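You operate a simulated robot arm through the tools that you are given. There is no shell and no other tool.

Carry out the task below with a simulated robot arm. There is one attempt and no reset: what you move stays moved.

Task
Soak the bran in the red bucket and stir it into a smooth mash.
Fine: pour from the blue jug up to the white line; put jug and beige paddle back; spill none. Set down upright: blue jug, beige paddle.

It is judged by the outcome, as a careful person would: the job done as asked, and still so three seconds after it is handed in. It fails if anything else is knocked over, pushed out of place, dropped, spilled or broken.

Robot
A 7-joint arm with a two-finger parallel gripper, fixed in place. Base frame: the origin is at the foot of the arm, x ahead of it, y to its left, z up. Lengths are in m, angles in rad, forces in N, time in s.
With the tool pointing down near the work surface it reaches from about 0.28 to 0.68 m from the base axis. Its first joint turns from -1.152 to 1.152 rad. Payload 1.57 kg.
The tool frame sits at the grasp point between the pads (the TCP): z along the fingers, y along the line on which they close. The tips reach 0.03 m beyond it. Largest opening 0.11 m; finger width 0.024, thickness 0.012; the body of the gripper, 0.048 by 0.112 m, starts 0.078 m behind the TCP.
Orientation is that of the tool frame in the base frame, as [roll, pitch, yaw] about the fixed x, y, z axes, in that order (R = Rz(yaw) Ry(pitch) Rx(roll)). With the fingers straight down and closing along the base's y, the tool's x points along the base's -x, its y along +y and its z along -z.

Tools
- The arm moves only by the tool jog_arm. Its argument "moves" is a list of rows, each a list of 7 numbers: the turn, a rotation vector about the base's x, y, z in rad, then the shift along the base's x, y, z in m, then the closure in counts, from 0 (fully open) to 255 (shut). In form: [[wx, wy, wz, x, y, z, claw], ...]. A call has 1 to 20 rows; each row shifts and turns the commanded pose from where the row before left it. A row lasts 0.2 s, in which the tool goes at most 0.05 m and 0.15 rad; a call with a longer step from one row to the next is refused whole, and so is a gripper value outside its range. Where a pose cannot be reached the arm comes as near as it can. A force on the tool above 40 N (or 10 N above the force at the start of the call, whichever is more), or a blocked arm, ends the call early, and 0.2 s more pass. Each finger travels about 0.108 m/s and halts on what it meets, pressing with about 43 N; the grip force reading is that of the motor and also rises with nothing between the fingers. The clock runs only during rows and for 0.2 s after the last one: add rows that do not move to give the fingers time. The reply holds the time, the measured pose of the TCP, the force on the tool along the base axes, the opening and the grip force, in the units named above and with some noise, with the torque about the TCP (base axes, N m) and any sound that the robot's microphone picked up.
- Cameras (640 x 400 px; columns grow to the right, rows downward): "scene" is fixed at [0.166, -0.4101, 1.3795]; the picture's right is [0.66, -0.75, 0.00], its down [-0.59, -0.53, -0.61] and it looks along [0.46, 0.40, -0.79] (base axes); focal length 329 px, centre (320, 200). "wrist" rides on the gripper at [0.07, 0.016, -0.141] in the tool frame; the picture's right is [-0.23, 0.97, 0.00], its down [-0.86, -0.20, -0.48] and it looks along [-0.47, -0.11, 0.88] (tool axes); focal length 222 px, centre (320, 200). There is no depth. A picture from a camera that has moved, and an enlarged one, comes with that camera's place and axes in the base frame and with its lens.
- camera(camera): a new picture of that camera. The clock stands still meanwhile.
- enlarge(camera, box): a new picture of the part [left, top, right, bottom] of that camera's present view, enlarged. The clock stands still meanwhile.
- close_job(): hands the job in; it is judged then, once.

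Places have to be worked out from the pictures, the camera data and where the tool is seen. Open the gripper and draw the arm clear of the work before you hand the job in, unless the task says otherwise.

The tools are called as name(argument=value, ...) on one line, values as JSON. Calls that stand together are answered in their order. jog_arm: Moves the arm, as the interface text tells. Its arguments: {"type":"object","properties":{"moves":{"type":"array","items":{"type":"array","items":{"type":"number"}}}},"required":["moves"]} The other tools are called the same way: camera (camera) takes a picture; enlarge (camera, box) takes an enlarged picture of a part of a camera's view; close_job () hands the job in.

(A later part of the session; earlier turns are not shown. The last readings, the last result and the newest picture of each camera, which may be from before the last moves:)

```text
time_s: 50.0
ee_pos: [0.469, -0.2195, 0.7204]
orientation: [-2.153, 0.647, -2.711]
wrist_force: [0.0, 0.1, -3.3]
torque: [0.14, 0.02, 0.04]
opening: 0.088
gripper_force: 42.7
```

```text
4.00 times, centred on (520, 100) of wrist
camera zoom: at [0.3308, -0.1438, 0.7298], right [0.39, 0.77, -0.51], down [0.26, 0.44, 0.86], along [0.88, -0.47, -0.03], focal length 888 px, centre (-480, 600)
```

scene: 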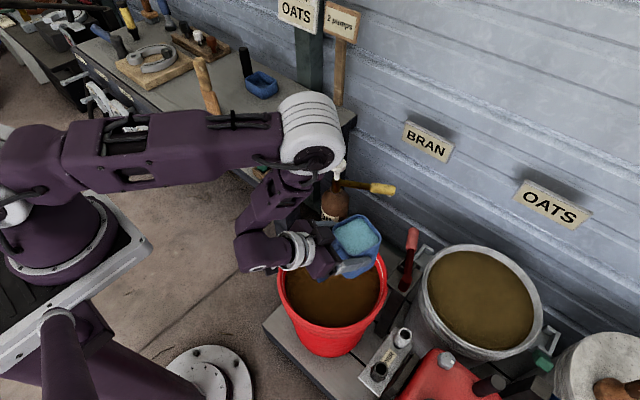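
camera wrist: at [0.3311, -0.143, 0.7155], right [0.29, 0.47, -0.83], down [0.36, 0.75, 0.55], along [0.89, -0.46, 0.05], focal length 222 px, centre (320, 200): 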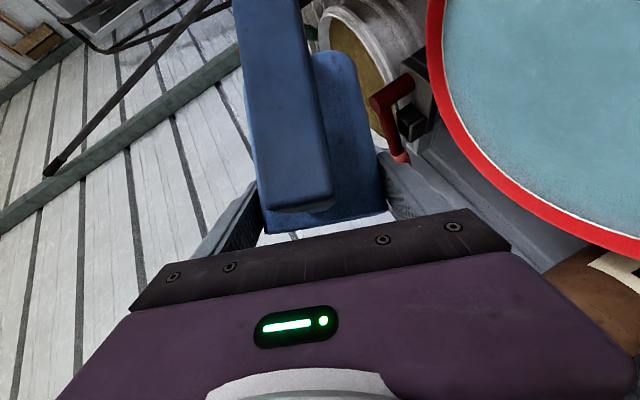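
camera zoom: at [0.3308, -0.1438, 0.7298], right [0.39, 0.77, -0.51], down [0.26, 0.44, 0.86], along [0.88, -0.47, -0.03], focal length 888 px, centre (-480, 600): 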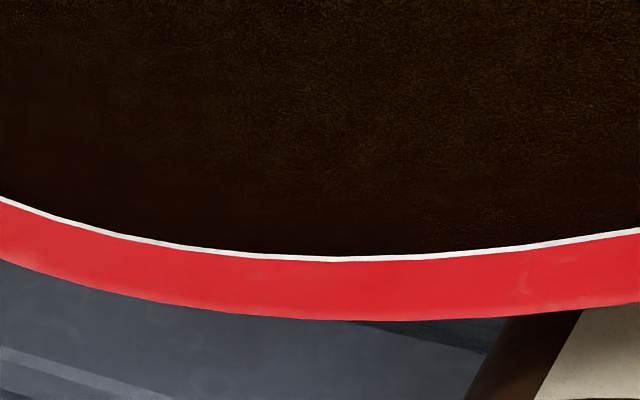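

The surface turned dark brown: the bran is soaked, with the level sitting on the white line. Now I'll bring the jug fully upright and check its orientation.

jog_arm(moves=[[0.095, -0.031, 0, 0, 0, 0, 150], [0.095, -0.031, 0, 0, 0, 0, 150], [0.095, -0.031, 0, 0, 0, 0, 150], [0.095, -0.031, 0, 0, 0, 0, 150], [0.095, -0.031, 0, 0, 0, 0.005, 150], [0.095, -0.031, 0, 0, 0, 0.005, 150], [0.095, -0.031, 0, 0, 0, 0.01, 150], [0.048, -0.0155, 0, 0, 0, 0.01, 150], [0, 0, 0, 0, 0, 0, 150]])

enlarge(camera="scene", box=[270, 200, 400, 330])

```text
time_s: 52.0
ee_pos: [0.4688, -0.2188, 0.7509]
orientation: [3.109, 0.948, 2.803]
wrist_force: [0.3, 0.4, -2.3]
torque: [0.02, 0.01, 0.01]
opening: 0.088
gripper_force: 42.8
```

```text
3.08 times, centred on (335, 265) of scene
camera zoom: at [0.1661, -0.4101, 1.3795], right [0.66, -0.75, 0.0], down [-0.59, -0.53, -0.61], along [0.46, 0.4, -0.79], focal length 1013 px, centre (274, 0)
```

zoom: 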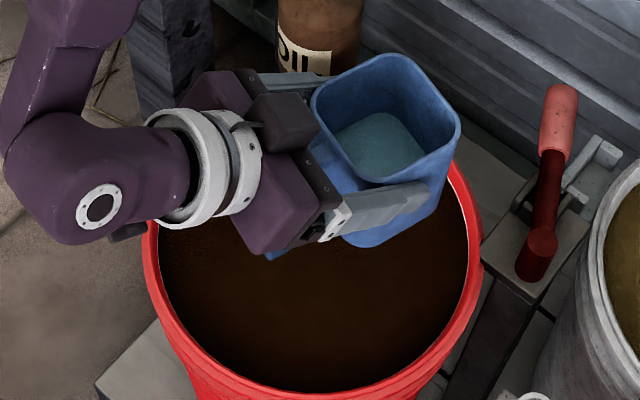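

The readback shows about 0.02 rad of over-rotation. I'll correct that while lifting clear, then carry the jug back to its spot on the bench.

jog_arm(moves=[[-0.009, 0.003, 0, 0, 0, 0.01, 150], [-0.009, 0.003, 0, 0, 0, 0.018, 150], [0, 0, 0, 0, 0, 0.022, 150], [0, 0, 0, 0, 0, 0.022, 150], [0, 0, 0, 0, 0, 0.022, 150], [0, 0, 0, 0, 0, 0.022, 150], [0, 0, 0, 0, 0, 0.022, 150], [0, 0, 0, 0, 0, 0.018, 150], [0, 0, 0, 0, 0, 0.01, 150], [0, 0, 0.008, 0.005, 0.013, 0, 150], [0, 0, 0.017, 0.01, 0.027, 0, 150], [0, 0, 0.018, 0.01, 0.028, 0, 150], [0, 0, 0.018, 0.011, 0.029, 0, 150], [0, 0, 0.018, 0.011, 0.029, 0, 150], [0, 0, 0.018, 0.011, 0.029, 0, 150], [0, 0, 0.018, 0.011, 0.029, 0, 150], [0, 0, 0.018, 0.011, 0.029, 0, 150]])

camera(camera="scene")

```text
time_s: 55.6
ee_pos: [0.5497, -0.0056, 0.9136]
orientation: [3.14, 0.947, 2.963]
wrist_force: [-0.3, 0.1, -3.5]
torque: [0.0, 0.04, 0.0]
opening: 0.0875
gripper_force: 42.6
```

```text
taken
```

scene: 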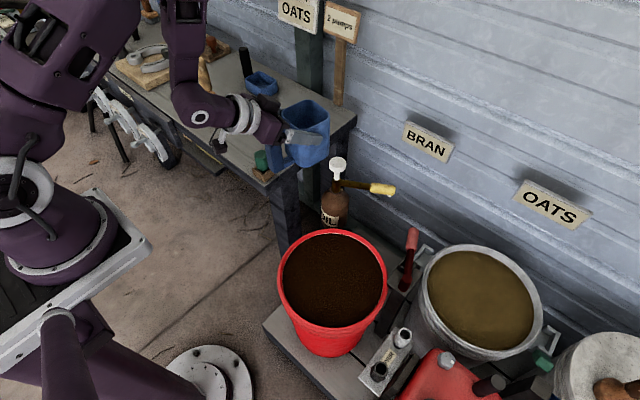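

Bench, bucket and surroundings are clean, with no spill visible. I'll continue to directly above the jug's original spot.

jog_arm(moves=[[0, 0, 0.018, 0.0107, 0.0297, 0, 150], [0, 0, 0.018, 0.0107, 0.0297, 0, 150], [0, 0, 0.018, 0.0107, 0.0297, 0, 150], [0, 0, 0.018, 0.0107, 0.0297, 0, 150], [0, 0, 0.018, 0.0107, 0.0297, -0.005, 150], [0, 0, 0.018, 0.0107, 0.0297, -0.01, 150], [0, 0, 0.018, 0.0107, 0.0257, -0.015, 150], [0, 0, 0.011, 0.0054, 0.0188, -0.015, 150], [0, 0, 0, 0, 0, -0.01, 150], [0, 0, 0, 0, 0, 0, 150]])

enlarge(camera="scene", box=[200, 60, 320, 150])

```text
time_s: 57.8
ee_pos: [0.6299, 0.217, 0.8609]
orientation: [3.141, 0.947, 3.101]
wrist_force: [0.4, -0.2, -2.8]
torque: [-0.01, 0.03, -0.01]
opening: 0.0877
gripper_force: 43.0
```

```text
4.44 times, centred on (260, 105) of scene
camera zoom: at [0.1661, -0.4101, 1.3795], right [0.66, -0.75, 0.0], down [-0.59, -0.53, -0.61], along [0.46, 0.4, -0.79], focal length 1463 px, centre (587, 622)
```

zoom: 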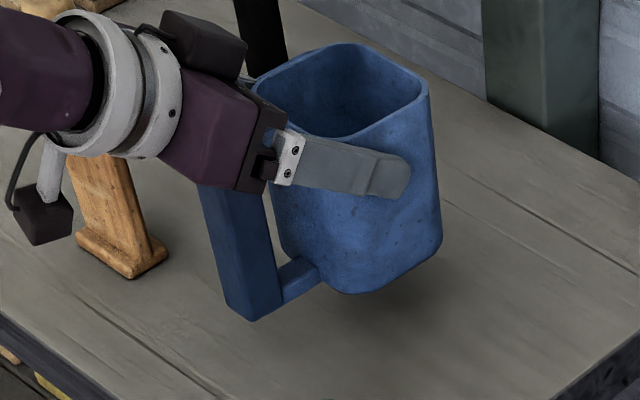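

It's directly over the original spot. I'll lower slowly to the recorded grasp height and watch the force.

jog_arm(moves=[[0, 0, 0, 0, 0, -0.012, 150], [0, 0, 0, 0, 0, -0.014, 150], [0, 0, 0, 0, 0, -0.01, 150], [0, 0, 0, 0, 0, -0.006, 150], [0, 0, 0, 0, 0, -0.004, 150], [0, 0, 0, 0, 0, -0.002, 150], [0, 0, 0, 0, 0, 0, 150]])

enlarge(camera="scene", box=[200, 70, 320, 160])

```text
time_s: 59.4
ee_pos: [0.6309, 0.2161, 0.8132]
orientation: [3.14, 0.951, 3.1]
wrist_force: [-4.1, -2.1, 12.6]
torque: [0.04, 1.41, 0.17]
opening: 0.0878
gripper_force: 42.7
```

```text
4.44 times, centred on (260, 115) of scene
camera zoom: at [0.1657, -0.4102, 1.3795], right [0.66, -0.75, 0.0], down [-0.59, -0.53, -0.61], along [0.46, 0.4, -0.79], focal length 1463 px, centre (587, 578)
```

zoom: 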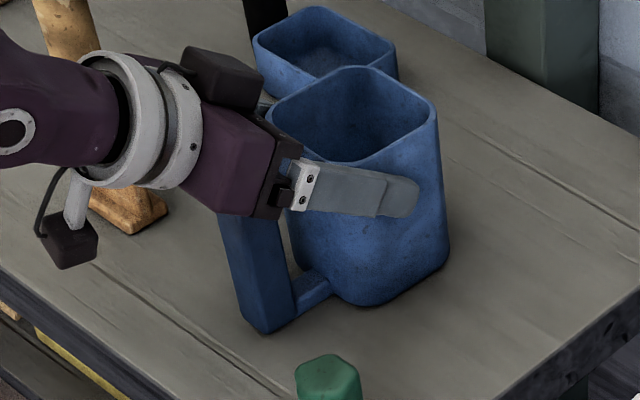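

The base is on the bench with about 12 N of press. I'll ease up 1 mm to unload it, then open the fingers gradually.

jog_arm(moves=[[0, 0, 0, 0, 0, 0.001, 150], [0, 0, 0, 0, 0, 0, 150]])

```text
time_s: 60.0
ee_pos: [0.6305, 0.2157, 0.8137]
orientation: [-3.141, 0.947, 3.103]
wrist_force: [1.2, -0.7, -0.8]
torque: [0.09, -0.19, -0.03]
opening: 0.0879
gripper_force: 42.7
```

jog_arm(moves=[[0, 0, 0, 0, 0, 0, 60], [0, 0, 0, 0, 0, 0, 45], [0, 0, 0, 0, 0, 0, 30], [0, 0, 0, 0, 0, 0, 15], [0, 0, 0, 0, 0, 0, 0], [0, 0, 0, 0, 0, 0, 0]])

enlarge(camera="scene", box=[200, 70, 320, 160])

camera(camera="wrist")

```text
time_s: 61.4
ee_pos: [0.6308, 0.217, 0.8154]
orientation: [-3.142, 0.947, 3.1]
wrist_force: [-0.1, 0.2, -0.4]
torque: [0.02, 0.01, 0.03]
opening: 0.1098
gripper_force: 0.0
```

```text
4.44 times, centred on (260, 115) of scene
camera zoom: at [0.166, -0.4101, 1.3795], right [0.66, -0.75, 0.0], down [-0.59, -0.53, -0.61], along [0.46, 0.4, -0.79], focal length 1463 px, centre (587, 578)
```

zoom: 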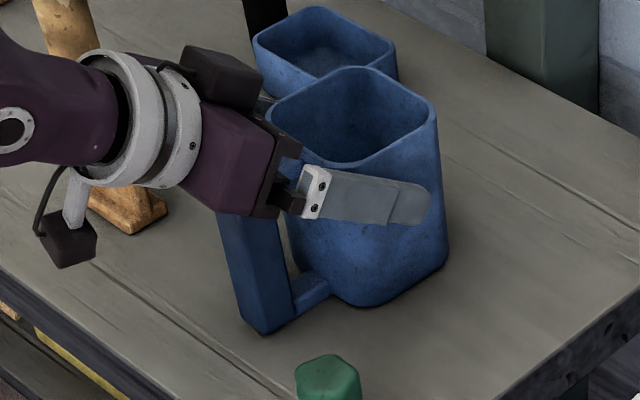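

```text
taken
camera wrist: at [0.4757, 0.239, 0.8403], right [0.17, 0.97, 0.18], down [0.1, -0.2, 0.97], along [0.98, -0.15, -0.13], focal length 222 px, centre (320, 200)
```

wrist: 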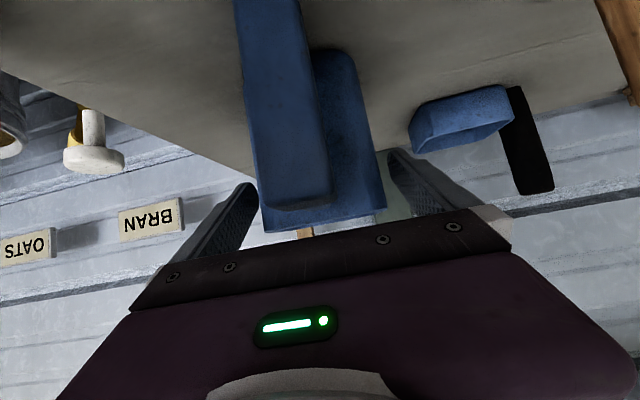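

The jug stands upright where it was. I'll back straight out along the finger axis, then rise.

jog_arm(moves=[[0, 0, 0, -0.0122, 0.0005, 0.0088, 0], [0, 0, 0, -0.0162, 0.0006, 0.0117, 0], [0, 0, 0, -0.0162, 0.0006, 0.0117, 0], [0, 0, 0, -0.0162, 0.0006, 0.0117, 0], [0, 0, 0, -0.0162, 0.0006, 0.0117, 0], [0, 0, 0, -0.0162, 0.0006, 0.0117, 0], [0, 0, 0, -0.0162, 0.0006, 0.0117, 0], [0, 0, 0, -0.005, 0, 0.03, 0], [0, 0, 0, 0, 0, 0.03, 0]])

camera(camera="scene")

camera(camera="wrist")

enlarge(camera="scene", box=[200, 70, 320, 160])

```text
time_s: 63.4
ee_pos: [0.5159, 0.2193, 0.9523]
orientation: [-3.139, 0.947, 3.101]
wrist_force: [-0.2, -0.9, -0.3]
torque: [0.0, -0.01, -0.03]
opening: 0.11
gripper_force: 0.0
```

```text
taken
```

scene: 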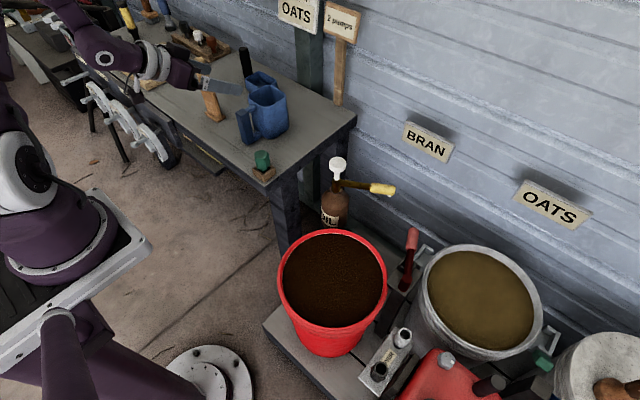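

```text
taken
camera wrist: at [0.361, 0.242, 0.9789], right [0.17, 0.97, 0.18], down [0.1, -0.2, 0.97], along [0.98, -0.15, -0.13], focal length 222 px, centre (320, 200)
```

wrist: 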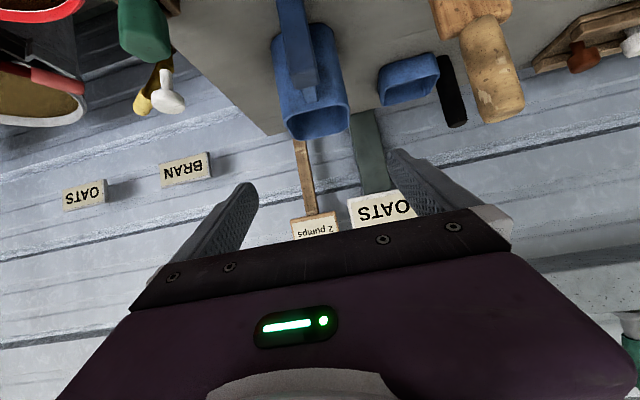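

```text
4.44 times, centred on (260, 115) of scene
camera zoom: at [0.166, -0.4101, 1.3795], right [0.66, -0.75, 0.0], down [-0.59, -0.53, -0.61], along [0.46, 0.4, -0.79], focal length 1463 px, centre (587, 578)
```

zoom: 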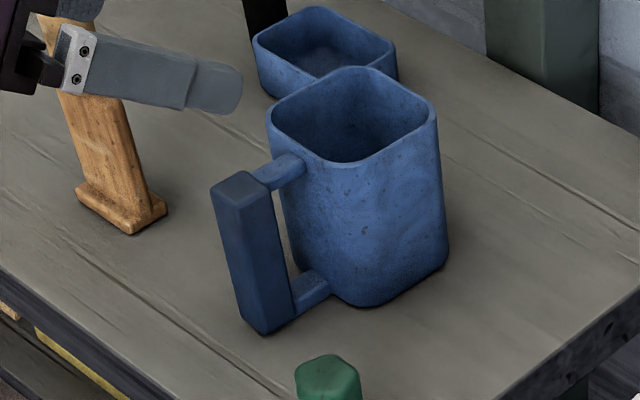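

The jug is back in its original pose, upright. Next is the paddle at about (0.579, 0.395). I'll rise, swing the tool to face it, ease the tilt to about 35° and look.

jog_arm(moves=[[0, 0, 0, 0, 0, 0.035, 0], [0, 0, 0, 0, 0, 0.035, 0], [0, 0, 0.118, 0, 0.022, 0, 0], [0, 0, 0.118, 0, 0.022, 0, 0], [0, 0, 0.118, 0, 0.022, 0, 0], [0, 0, 0.118, 0, 0.022, 0, 0], [0, 0, 0.118, 0, 0.022, 0, 0], [-0.0606, 0.0989, 0, 0, 0, 0, 0], [-0.0606, 0.0989, 0, 0, 0, 0, 0], [-0.0606, 0.0989, 0, 0, 0, 0, 0], [0, 0, 0, 0, 0, 0, 0]])

camera(camera="scene")

camera(camera="wrist")

```text
time_s: 65.8
ee_pos: [0.5152, 0.3316, 1.0227]
orientation: [-3.14, 0.599, -2.591]
wrist_force: [0.7, 0.3, 0.7]
torque: [0.03, -0.03, 0.0]
opening: 0.1103
gripper_force: 0.0
```

```text
taken
```

scene: 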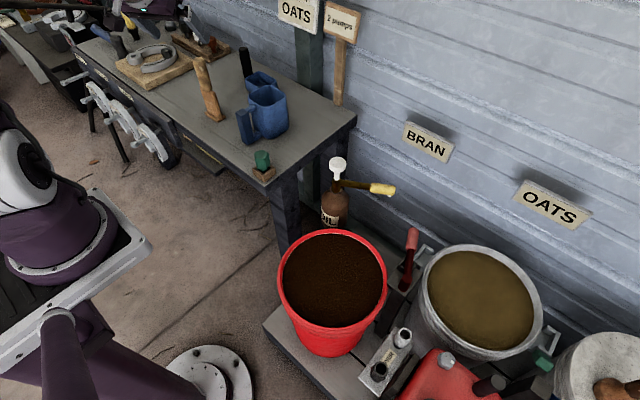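

```text
taken
camera wrist: at [0.3899, 0.273, 1.1001], right [-0.35, 0.93, 0.13], down [0.48, 0.06, 0.88], along [0.81, 0.37, -0.46], focal length 222 px, centre (320, 200)
```

wrist: 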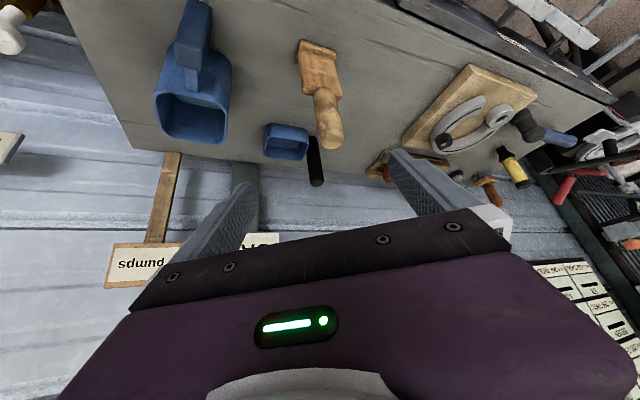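

The paddle is nearly centred between the fingers. I'll zoom to measure it.

enlarge(camera="wrist", box=[260, 20, 400, 170])

enlarge(camera="scene", box=[170, 45, 250, 130])

```text
2.67 times, centred on (330, 95) of wrist
camera zoom: at [0.3899, 0.273, 1.1001], right [-0.35, 0.93, 0.13], down [0.48, 0.06, 0.88], along [0.81, 0.37, -0.46], focal length 592 px, centre (293, 480)
```

zoom: 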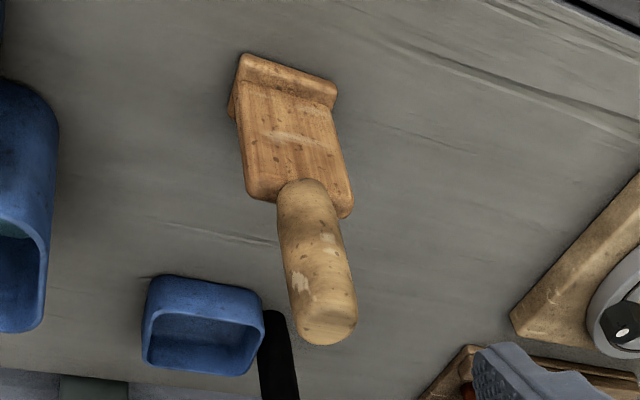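

```text
4.71 times, centred on (210, 88) of scene
camera zoom: at [0.166, -0.4101, 1.3795], right [0.66, -0.75, 0.0], down [-0.59, -0.53, -0.61], along [0.46, 0.4, -0.79], focal length 1549 px, centre (838, 729)
```

zoom: 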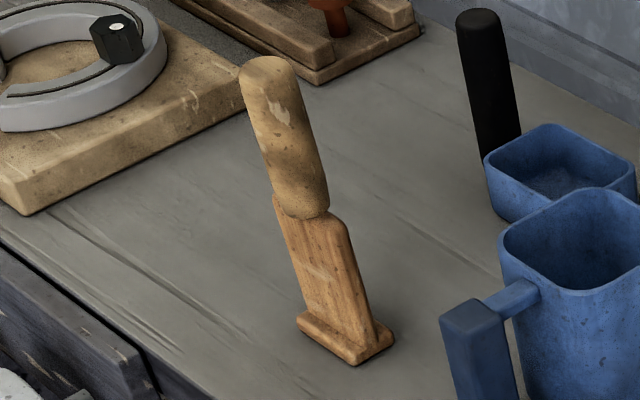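

The paddle axis is at (0.575, 0.388), with a round grip spanning z≈0.816-0.905 and the blade lying along y. I'll move to a pre-grasp on the tool axis and check alignment.

jog_arm(moves=[[0, 0, 0, 0.001, 0.01, -0.025, 0], [0, 0, 0, 0.001, 0.011, -0.026, 0], [0, 0, 0, 0.0096, 0.0059, -0.0165, 0], [0, 0, 0, 0.0096, 0.0059, -0.0165, 0], [0, 0, 0, 0, 0, 0, 0]])

camera(camera="wrist")

enlarge(camera="scene", box=[150, 30, 270, 130])

```text
time_s: 67.0
ee_pos: [0.538, 0.3633, 0.9398]
orientation: [-3.14, 0.599, -2.595]
wrist_force: [0.8, -0.6, 0.5]
torque: [0.0, -0.01, 0.0]
opening: 0.1099
gripper_force: 0.0
```

```text
taken
camera wrist: at [0.4127, 0.3053, 1.017], right [-0.35, 0.93, 0.13], down [0.48, 0.06, 0.88], along [0.81, 0.37, -0.46], focal length 222 px, centre (320, 200)
```

wrist: 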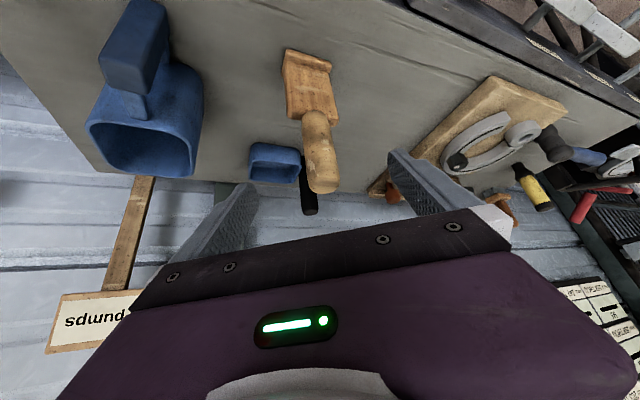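

```text
4.00 times, centred on (210, 80) of scene
camera zoom: at [0.166, -0.4101, 1.3795], right [0.66, -0.75, 0.0], down [-0.59, -0.53, -0.61], along [0.46, 0.4, -0.79], focal length 1317 px, centre (760, 680)
```

zoom: 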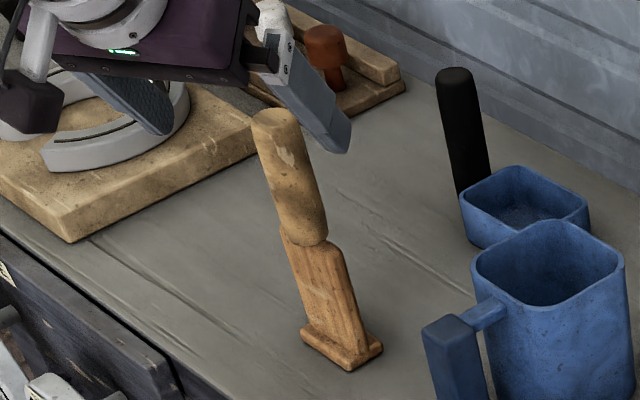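

Alignment is within 3 mm. I'll advance along the finger axis to straddle the grip.

jog_arm(moves=[[0, 0, 0, 0.0076, 0.005, -0.0136, 0], [0, 0, 0, 0.0076, 0.005, -0.0136, 0], [0, 0, 0, 0.0076, 0.005, -0.0136, 0], [0, 0, 0, 0.0076, 0.005, -0.0136, 0], [0, 0, 0, 0.0076, 0.005, -0.0136, 0], [0, 0, 0, 0, 0, 0, 0]])

camera(camera="wrist")

enlarge(camera="scene", box=[150, 30, 270, 130])

```text
time_s: 68.4
ee_pos: [0.5755, 0.3878, 0.8716]
orientation: [3.141, 0.6, -2.592]
wrist_force: [-0.2, 0.4, 0.9]
torque: [0.02, -0.03, 0.01]
opening: 0.1099
gripper_force: 0.2
```

```text
taken
camera wrist: at [0.4511, 0.3301, 0.9491], right [-0.35, 0.93, 0.13], down [0.48, 0.06, 0.88], along [0.81, 0.37, -0.46], focal length 222 px, centre (320, 200)
```

wrist: 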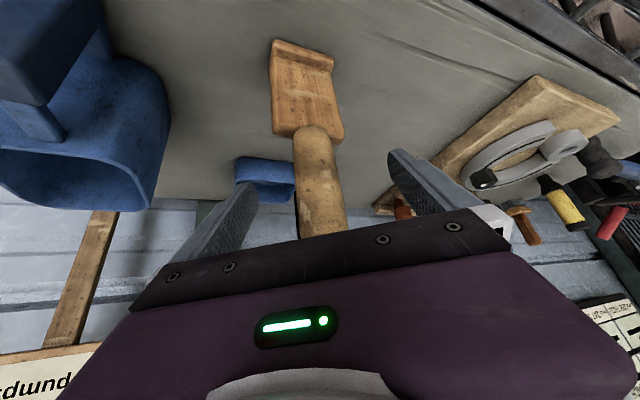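

```text
4.00 times, centred on (210, 80) of scene
camera zoom: at [0.166, -0.4101, 1.3795], right [0.66, -0.75, 0.0], down [-0.59, -0.53, -0.61], along [0.46, 0.4, -0.79], focal length 1317 px, centre (760, 680)
```

zoom: 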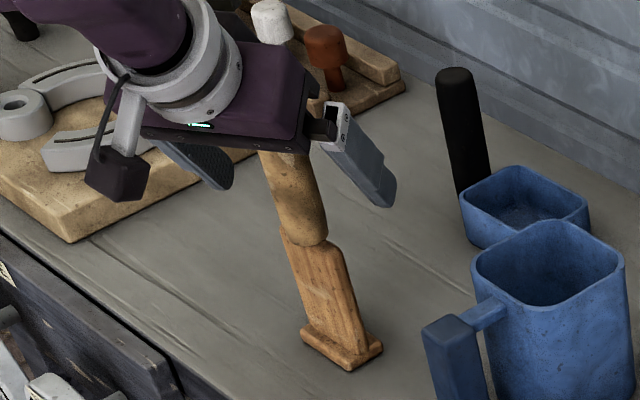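

enlarge(camera="wrist", box=[240, 120, 400, 240])

```text
3.33 times, centred on (320, 180) of wrist
camera zoom: at [0.4511, 0.3301, 0.9491], right [-0.35, 0.93, 0.13], down [0.48, 0.06, 0.88], along [0.81, 0.37, -0.46], focal length 740 px, centre (320, 267)
```

zoom: 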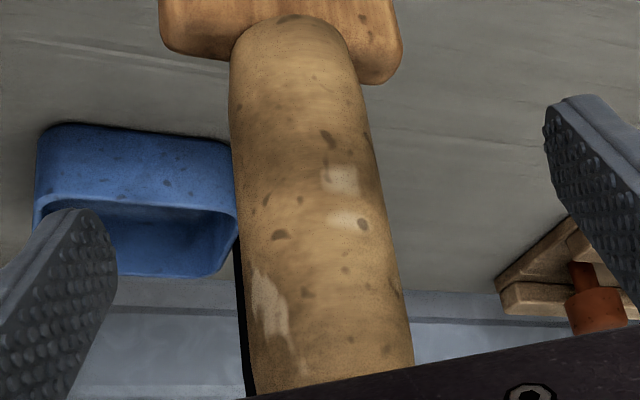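

The grip centre is about 2 mm off the finger midline. I'll correct that and close gently.

jog_arm(moves=[[0, 0, 0, 0.001, -0.0016, 0, 0], [0, 0, 0, 0, 0, 0, 60], [0, 0, 0, 0, 0, 0, 110], [0, 0, 0, 0, 0, 0, 150], [0, 0, 0, 0, 0, 0, 165], [0, 0, 0, 0, 0, 0, 175], [0, 0, 0, 0, 0, 0, 185], [0, 0, 0, 0, 0, 0, 200]])

enlarge(camera="scene", box=[150, 30, 270, 130])

camera(camera="wrist")

```text
time_s: 70.2
ee_pos: [0.5772, 0.3854, 0.8716]
orientation: [3.14, 0.599, -2.593]
wrist_force: [-0.5, 1.6, 0.2]
torque: [0.19, 0.07, 0.03]
opening: 0.031
gripper_force: 40.3
```

```text
4.00 times, centred on (210, 80) of scene
camera zoom: at [0.166, -0.4101, 1.3795], right [0.66, -0.75, 0.0], down [-0.59, -0.53, -0.61], along [0.46, 0.4, -0.79], focal length 1317 px, centre (760, 680)
```

zoom: 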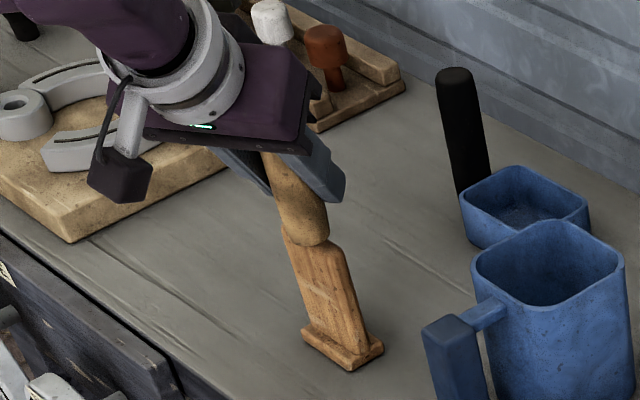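

```text
taken
camera wrist: at [0.4512, 0.3281, 0.9489], right [-0.35, 0.93, 0.13], down [0.48, 0.06, 0.88], along [0.81, 0.37, -0.46], focal length 222 px, centre (320, 200)
```

wrist: 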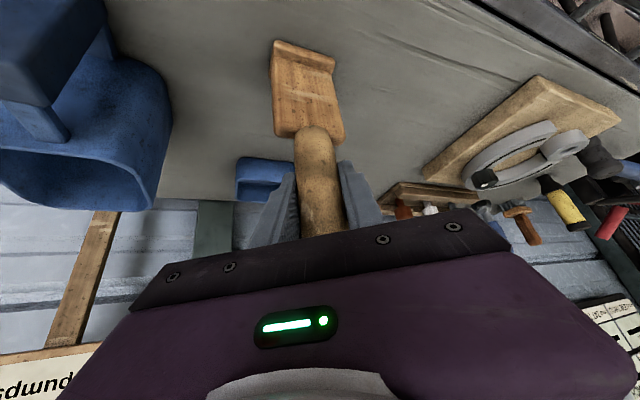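

The grip is firm (40 N, opening 0.031) and the paddle hasn't shifted. I'll tighten fully, lift straight up and check it hangs vertical.

jog_arm(moves=[[0, 0, 0, 0, 0, 0, 255], [0, 0, 0, 0, 0, 0.006, 255], [0, 0, 0, 0, 0, 0.012, 255], [0, 0, 0, 0, 0, 0.02, 255], [0, 0, 0, -0.005, -0.0035, 0.025, 255], [0, 0, 0, -0.012, -0.008, 0.025, 255], [0, 0, 0, -0.015, -0.0095, 0.025, 255], [0, 0, 0, -0.015, -0.01, 0.025, 255], [0, 0, 0, -0.0145, -0.01, 0.02, 255], [0, 0, 0, 0, 0, 0, 255]])

camera(camera="scene")

camera(camera="wrist")

```text
time_s: 72.4
ee_pos: [0.5121, 0.3464, 1.0283]
orientation: [-3.141, 0.598, -2.592]
wrist_force: [-0.4, 0.2, -3.3]
torque: [0.01, 0.02, -0.01]
opening: 0.0309
gripper_force: 40.2
```

```text
taken
```

scene: 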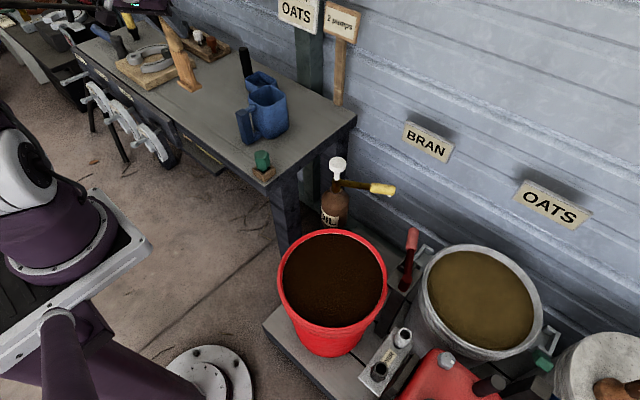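

```text
taken
camera wrist: at [0.3863, 0.2887, 1.1063], right [-0.35, 0.93, 0.13], down [0.48, 0.06, 0.88], along [0.81, 0.37, -0.46], focal length 222 px, centre (320, 200)
```

wrist: 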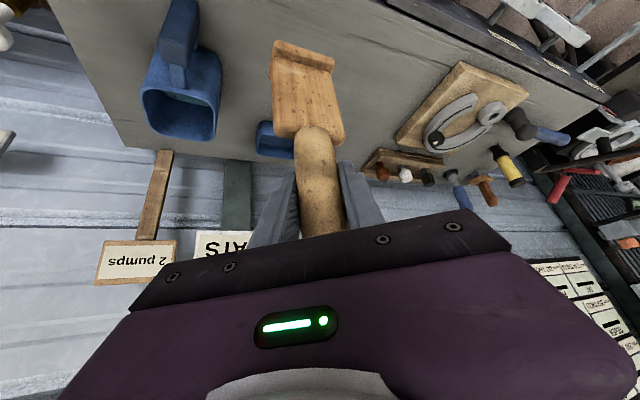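

The paddle hangs straight in the grip. I'll swing around the base at constant radius and height, passing well above the jug, until the tool faces the bucket.

jog_arm(moves=[[0, 0, -0.063, 0.0206, -0.0332, 0.002, 255], [0, 0, -0.063, 0.0186, -0.0344, 0.002, 255], [0, 0, -0.063, 0.0164, -0.0355, 0, 255], [0, 0, -0.063, 0.014, -0.0364, 0, 255], [0, 0, -0.063, 0.0118, -0.0372, 0, 255], [0, 0, -0.063, 0.0093, -0.0379, 0, 255], [0, 0, -0.063, 0.007, -0.0385, 0, 255], [0, 0, -0.063, 0.0046, -0.0388, 0, 255], [0, 0, -0.063, 0.002, -0.039, 0, 255], [0, 0, -0.063, -0.0003, -0.039, 0, 255], [0, 0, -0.063, -0.0029, -0.039, 0, 255], [0, 0, -0.063, -0.0052, -0.0387, 0, 255], [0, 0, -0.063, -0.0077, -0.0382, 0, 255], [0, 0, -0.063, -0.0101, -0.0378, 0, 255], [0, 0, -0.063, -0.0125, -0.037, 0, 255], [0, 0, 0, 0, 0, 0, 255]])

camera(camera="scene")

camera(camera="wrist")

```text
time_s: 75.8
ee_pos: [0.578, -0.2159, 1.0309]
orientation: [-3.141, 0.599, 2.746]
wrist_force: [0.2, 0.3, -3.0]
torque: [0.01, 0.05, 0.01]
opening: 0.0312
gripper_force: 40.4
```

```text
taken
```

scene: 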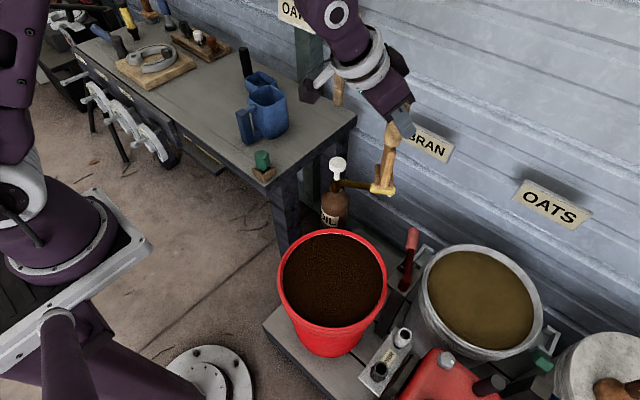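

```text
taken
camera wrist: at [0.4574, -0.1493, 1.1088], right [0.55, 0.83, 0.13], down [0.33, -0.35, 0.88], along [0.77, -0.44, -0.46], focal length 222 px, centre (320, 200)
```

wrist: 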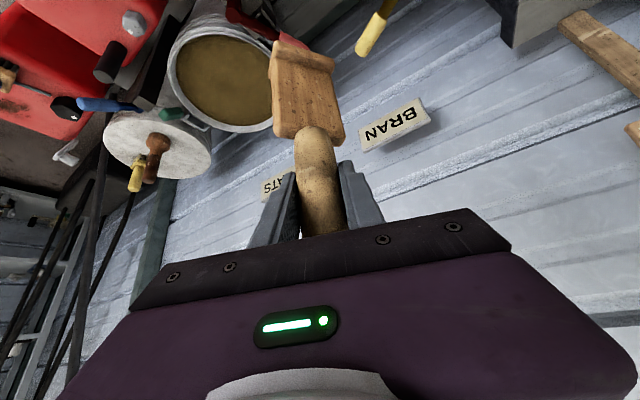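

I'll come in over the bucket centre, stopping with the paddle foot about 5 cm above the rim.

jog_arm(moves=[[0, 0, 0, -0.0109, 0.004, -0.02, 255], [0, 0, 0, -0.0109, 0.004, -0.03, 255], [0, 0, 0, -0.0109, 0.004, -0.03, 255], [0, 0, 0, -0.0109, 0.004, -0.03, 255], [0, 0, 0, -0.0109, 0.004, -0.03, 255], [0, 0, 0, -0.0109, 0.004, -0.03, 255], [0, 0, 0, -0.0109, 0.004, -0.03, 255], [0, 0, 0, -0.0109, 0.004, -0.03, 255], [0, 0, 0, -0.0109, 0.004, -0.03, 255], [0, 0, 0, 0, 0, -0.01, 255], [0, 0, 0, 0, 0, 0, 255]])

camera(camera="scene")

camera(camera="wrist")

```text
time_s: 78.2
ee_pos: [0.4825, -0.1783, 0.7605]
orientation: [3.142, 0.599, 2.745]
wrist_force: [0.0, 0.3, -3.8]
torque: [0.03, -0.04, -0.01]
opening: 0.0311
gripper_force: 40.1
```

```text
taken
```

scene: 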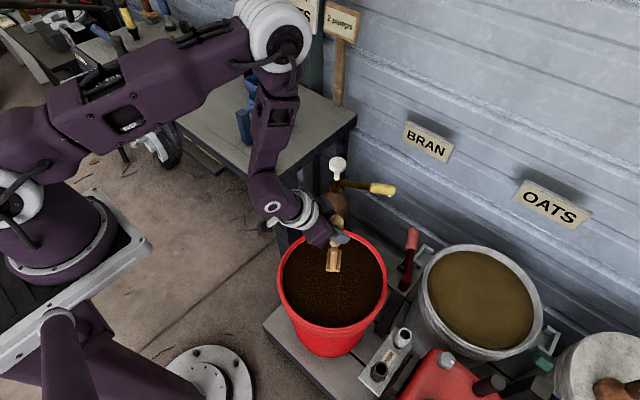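

```text
taken
camera wrist: at [0.3626, -0.1101, 0.8386], right [0.55, 0.83, 0.13], down [0.33, -0.35, 0.88], along [0.77, -0.44, -0.46], focal length 222 px, centre (320, 200)
```

wrist: 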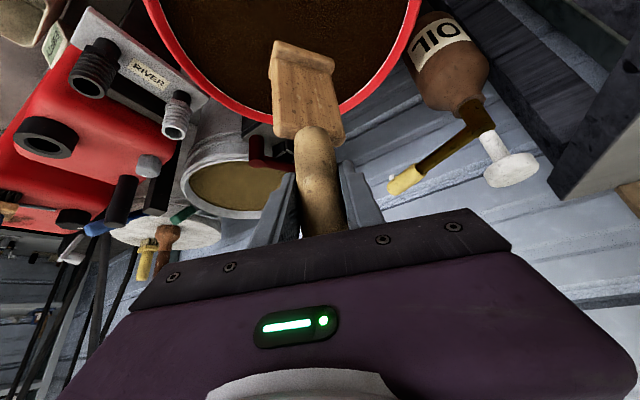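

The paddle is over the middle of the bucket. I'll lower slowly into the mash, to about 9 cm below the surface, watching the force.

jog_arm(moves=[[0, 0, 0, -0.0015, 0, -0.02, 255], [0, 0, 0, -0.0015, 0, -0.025, 255], [0, 0, 0, -0.0015, 0, -0.025, 255], [0, 0, 0, 0, 0, -0.015, 255], [0, 0, 0, 0, 0, -0.015, 255], [0, 0, 0, 0, 0, -0.015, 255], [0, 0, 0, 0, 0, -0.015, 255], [0, 0, 0, 0, 0, -0.015, 255], [0, 0, 0, 0, 0, -0.015, 255], [0, 0, 0, 0, 0, -0.012, 255], [0, 0, 0, 0, 0, 0, 255]])

enlarge(camera="scene", box=[240, 180, 430, 370])

camera(camera="wrist")

```text
time_s: 80.6
ee_pos: [0.4772, -0.1788, 0.5914]
orientation: [-3.14, 0.6, 2.743]
wrist_force: [-10.6, 4.1, 27.5]
torque: [0.62, 0.63, 0.1]
opening: 0.0311
gripper_force: 39.9
```

```text
2.11 times, centred on (335, 275) of scene
camera zoom: at [0.1655, -0.4099, 1.3797], right [0.66, -0.75, 0.0], down [-0.59, -0.53, -0.61], along [0.46, 0.4, -0.79], focal length 693 px, centre (288, 42)
```

zoom: 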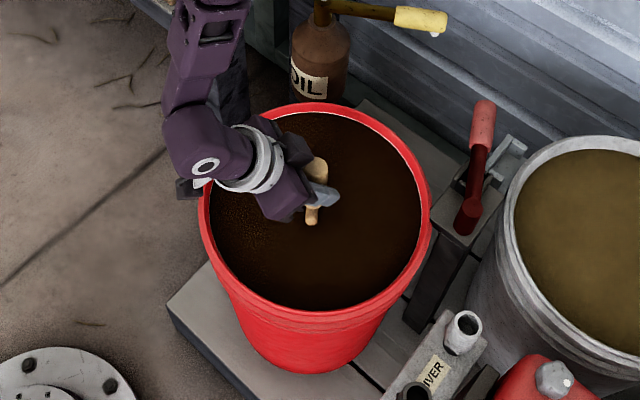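

```text
taken
camera wrist: at [0.357, -0.1105, 0.6687], right [0.55, 0.83, 0.13], down [0.32, -0.35, 0.88], along [0.77, -0.44, -0.46], focal length 222 px, centre (320, 200)
```

wrist: 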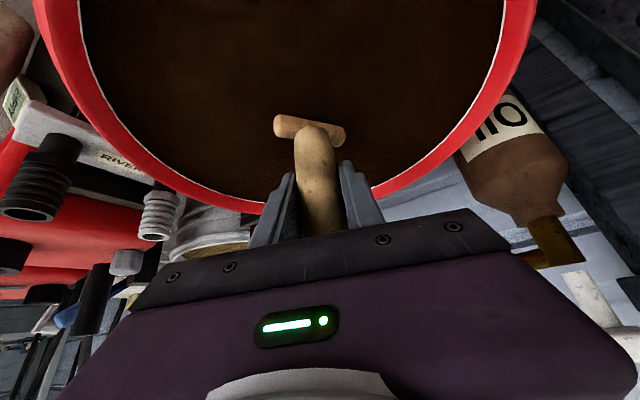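

There is an upward push of about 27 N at this depth, so the foot may be touching something solid. I'll back up 1 cm and re-read the force.

jog_arm(moves=[[0, 0, 0, 0, 0, 0.005, 255], [0, 0, 0, 0, 0, 0.005, 255], [0, 0, 0, 0, 0, 0, 255]])

enlarge(camera="wrist", box=[180, 50, 460, 230])

```text
time_s: 81.4
ee_pos: [0.4768, -0.1788, 0.6015]
orientation: [3.142, 0.599, 2.747]
wrist_force: [0.3, 0.1, -2.8]
torque: [0.02, -0.01, 0.02]
opening: 0.0311
gripper_force: 39.6
```

```text
2.22 times, centred on (320, 140) of wrist
camera zoom: at [0.3572, -0.1108, 0.6783], right [0.55, 0.83, 0.13], down [0.33, -0.35, 0.88], along [0.77, -0.44, -0.46], focal length 494 px, centre (320, 333)
```

zoom: 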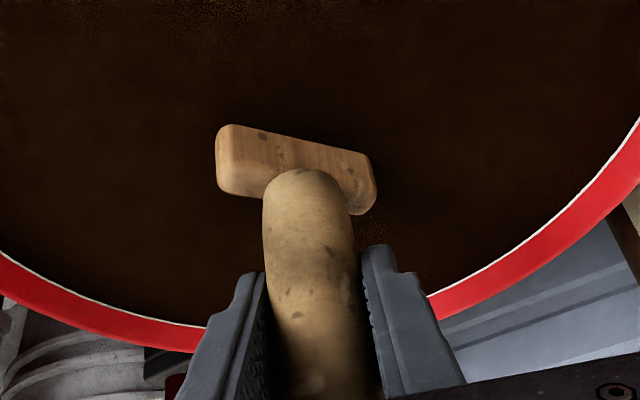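

The force dropped to just the paddle's weight, so there's a firm bed about 9 cm down; I'll stay above it. Now I'll stir in a 5 cm circle around the bucket centre at a moderate pace.

jog_arm(moves=[[0, 0, 0, 0.012, 0.001, 0.001, 255], [0, 0, 0, 0.018, 0.001, 0.001, 255], [0, 0, 0, 0.018, 0.001, 0.001, 255], [0, 0, 0, -0.00495, 0.0217, 0, 255], [0, 0, 0, -0.0139, 0.0174, 0, 255], [0, 0, 0, -0.02005, 0.00966, 0, 255], [0, 0, 0, -0.02225, 0, 0, 255], [0, 0, 0, -0.02005, -0.00966, 0, 255], [0, 0, 0, -0.0139, -0.0174, 0, 255], [0, 0, 0, -0.00495, -0.0217, 0, 255], [0, 0, 0, 0.00495, -0.0217, 0, 255], [0, 0, 0, 0.0139, -0.0174, 0, 255], [0, 0, 0, 0.02005, -0.00966, 0, 255], [0, 0, 0, 0.02225, 0, 0, 255], [0, 0, 0, 0.02005, 0.00966, 0, 255], [0, 0, 0, 0.0139, 0.0174, 0, 255], [0, 0, 0, 0.00495, 0.0217, 0, 255]])

enlarge(camera="scene", box=[240, 180, 430, 370])

camera(camera="wrist")

```text
time_s: 85.0
ee_pos: [0.5264, -0.1759, 0.603]
orientation: [-3.141, 0.599, 2.746]
wrist_force: [0.6, -0.1, -3.1]
torque: [-0.01, -0.01, 0.04]
opening: 0.0311
gripper_force: 39.8
```

```text
2.11 times, centred on (335, 275) of scene
camera zoom: at [0.1661, -0.4101, 1.3795], right [0.66, -0.75, 0.0], down [-0.59, -0.53, -0.61], along [0.46, 0.4, -0.79], focal length 693 px, centre (288, 42)
```

zoom: 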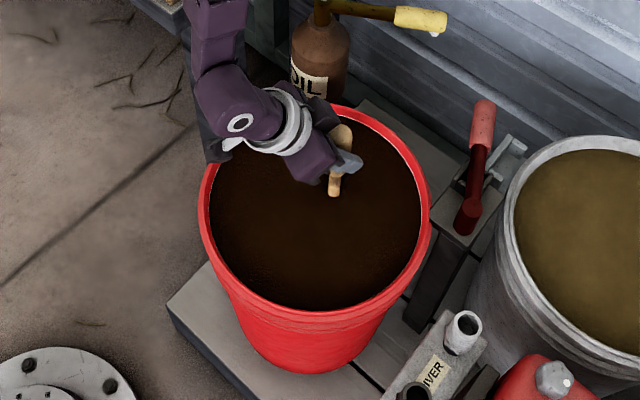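

```text
taken
camera wrist: at [0.4069, -0.1077, 0.6804], right [0.55, 0.83, 0.13], down [0.33, -0.35, 0.88], along [0.77, -0.44, -0.46], focal length 222 px, centre (320, 200)
```

wrist: 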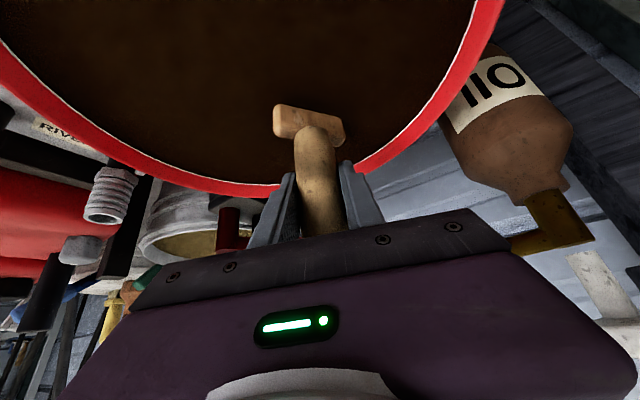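

One full turn went freely. I'll look closely at the texture, then keep stirring.

enlarge(camera="scene", box=[290, 250, 380, 330])

enlarge(camera="wrist", box=[60, 0, 460, 200])

```text
5.00 times, centred on (335, 290) of scene
camera zoom: at [0.1661, -0.4101, 1.3795], right [0.66, -0.75, 0.0], down [-0.59, -0.53, -0.61], along [0.46, 0.4, -0.79], focal length 1646 px, centre (245, -250)
```

zoom: 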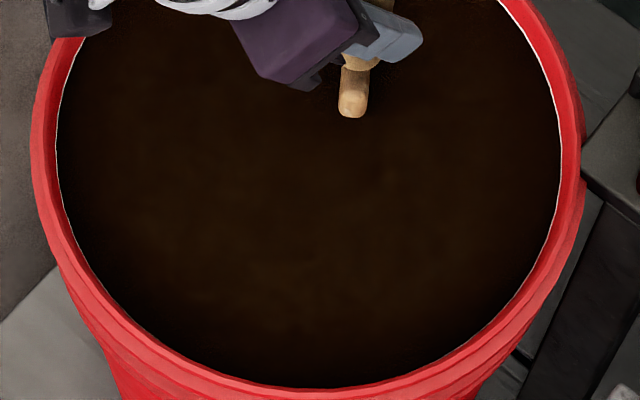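

```text
1.60 times, centred on (260, 100) of wrist
camera zoom: at [0.4069, -0.1077, 0.6804], right [0.55, 0.83, 0.13], down [0.33, -0.35, 0.88], along [0.77, -0.44, -0.46], focal length 355 px, centre (416, 360)
```

zoom: 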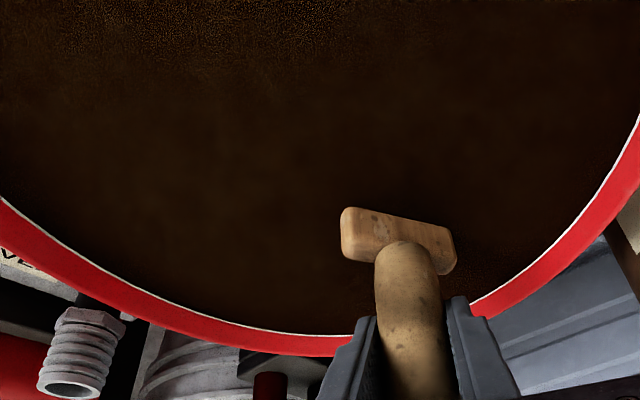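

The surface is smoothing, though some speckle remains away from the paddle's path. I'll stir with a slightly wider circle.

jog_arm(moves=[[0, 0, 0, 0.012, 0, 0, 255], [0, 0, 0, -0.00457, 0.02296, 0, 255], [0, 0, 0, -0.01301, 0.01947, 0, 255], [0, 0, 0, -0.01947, 0.01301, 0, 255], [0, 0, 0, -0.02296, 0.00457, 0, 255], [0, 0, 0, -0.02296, -0.00457, 0, 255], [0, 0, 0, -0.01947, -0.01301, 0, 255], [0, 0, 0, -0.01301, -0.01947, 0, 255], [0, 0, 0, -0.00457, -0.02296, 0, 255], [0, 0, 0, 0.00457, -0.02296, 0, 255], [0, 0, 0, 0.01301, -0.01947, 0, 255], [0, 0, 0, 0.01947, -0.01301, 0, 255], [0, 0, 0, 0.02296, -0.00457, 0, 255], [0, 0, 0, 0.02296, 0.00457, 0, 255], [0, 0, 0, 0.01947, 0.01301, 0, 255], [0, 0, 0, 0.01301, 0.01947, 0, 255], [0, 0, 0, 0.00457, 0.02296, 0, 255]])

enlarge(camera="scene", box=[270, 220, 400, 340])

enlarge(camera="wrist", box=[60, 0, 460, 200])

```text
time_s: 88.6
ee_pos: [0.5392, -0.1756, 0.6039]
orientation: [3.141, 0.599, 2.745]
wrist_force: [-0.2, 0.7, -3.1]
torque: [-0.02, -0.01, -0.05]
opening: 0.0311
gripper_force: 40.2
```

```text
3.33 times, centred on (335, 280) of scene
camera zoom: at [0.1661, -0.4101, 1.3795], right [0.66, -0.75, 0.0], down [-0.59, -0.53, -0.61], along [0.46, 0.4, -0.79], focal length 1097 px, centre (270, -67)
```

zoom: 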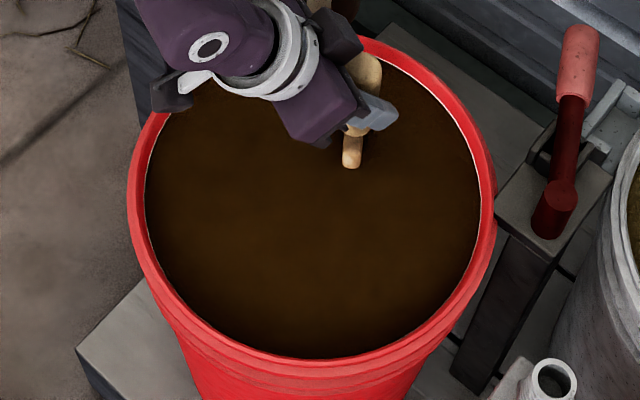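

```text
1.60 times, centred on (260, 100) of wrist
camera zoom: at [0.4193, -0.108, 0.6817], right [0.55, 0.83, 0.13], down [0.33, -0.35, 0.88], along [0.77, -0.44, -0.46], focal length 355 px, centre (416, 360)
```

zoom: 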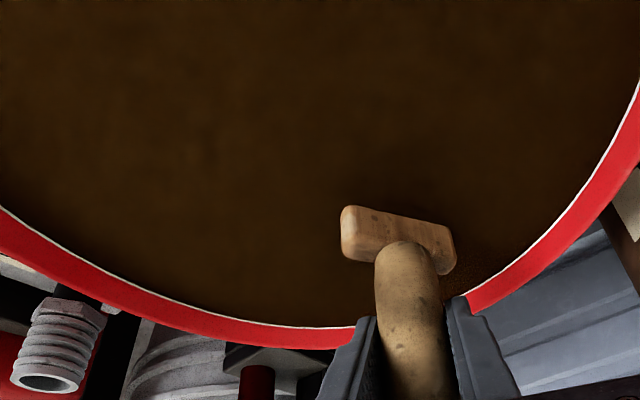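

The mash is lightening and evening out as I stir. I'll continue with more turns.

jog_arm(moves=[[0, 0, 0, -0.00457, 0.02296, 0, 255], [0, 0, 0, -0.01301, 0.01947, 0, 255], [0, 0, 0, -0.01947, 0.01301, 0, 255], [0, 0, 0, -0.02296, 0.00457, 0, 255], [0, 0, 0, -0.02296, -0.00457, 0, 255], [0, 0, 0, -0.01947, -0.01301, 0, 255], [0, 0, 0, -0.01301, -0.01947, 0, 255], [0, 0, 0, -0.00457, -0.02296, 0, 255], [0, 0, 0, 0.00457, -0.02296, 0, 255], [0, 0, 0, 0.01301, -0.01947, 0, 255], [0, 0, 0, 0.01947, -0.01301, 0, 255], [0, 0, 0, 0.02296, -0.00457, 0, 255], [0, 0, 0, 0.02296, 0.00457, 0, 255], [0, 0, 0, 0.01947, 0.01301, 0, 255], [0, 0, 0, 0.01301, 0.01947, 0, 255], [0, 0, 0, 0.00457, 0.02296, 0, 255]])

jog_arm(moves=[[0, 0, 0, -0.00457, 0.02296, 0, 255], [0, 0, 0, -0.01301, 0.01947, 0, 255], [0, 0, 0, -0.01947, 0.01301, 0, 255], [0, 0, 0, -0.02296, 0.00457, 0, 255], [0, 0, 0, -0.02296, -0.00457, 0, 255], [0, 0, 0, -0.01947, -0.01301, 0, 255], [0, 0, 0, -0.01301, -0.01947, 0, 255], [0, 0, 0, -0.00457, -0.02296, 0, 255], [0, 0, 0, 0.00457, -0.02296, 0, 255], [0, 0, 0, 0.01301, -0.01947, 0, 255], [0, 0, 0, 0.01947, -0.01301, 0, 255], [0, 0, 0, 0.02296, -0.00457, 0, 255], [0, 0, 0, 0.02296, 0.00457, 0, 255], [0, 0, 0, 0.01947, 0.01301, 0, 255], [0, 0, 0, 0.01301, 0.01947, 0, 255], [0, 0, 0, 0.00457, 0.02296, 0, 255]])

enlarge(camera="scene", box=[270, 220, 400, 340])

enlarge(camera="wrist", box=[60, 0, 460, 200])

```text
time_s: 92.0
ee_pos: [0.5363, -0.176, 0.6038]
orientation: [-3.14, 0.598, 2.745]
wrist_force: [-1.0, 0.6, -3.9]
torque: [0.03, 0.0, -0.01]
opening: 0.031
gripper_force: 40.1
```

```text
time_s: 95.4
ee_pos: [0.5343, -0.1751, 0.6035]
orientation: [3.141, 0.598, 2.745]
wrist_force: [0.5, 0.3, -4.3]
torque: [-0.01, 0.03, -0.01]
opening: 0.031
gripper_force: 40.0
```

```text
3.33 times, centred on (335, 280) of scene
camera zoom: at [0.1661, -0.4101, 1.3795], right [0.66, -0.75, 0.0], down [-0.59, -0.53, -0.61], along [0.46, 0.4, -0.79], focal length 1097 px, centre (270, -67)
```

zoom: 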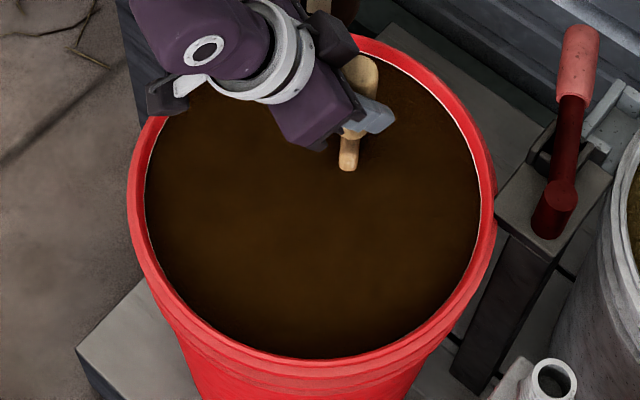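

```text
1.60 times, centred on (260, 100) of wrist
camera zoom: at [0.4153, -0.1074, 0.6815], right [0.55, 0.83, 0.13], down [0.33, -0.35, 0.88], along [0.77, -0.44, -0.46], focal length 355 px, centre (416, 360)
```

zoom: 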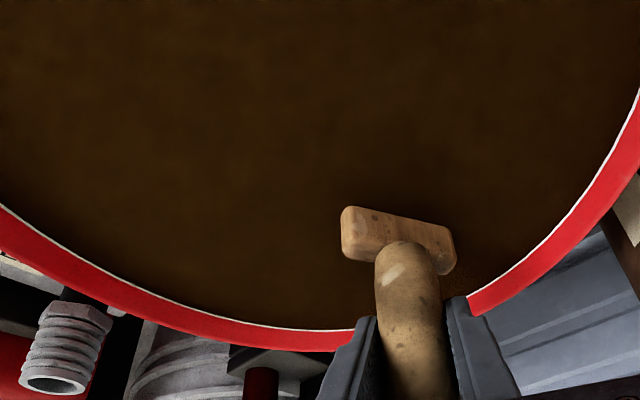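

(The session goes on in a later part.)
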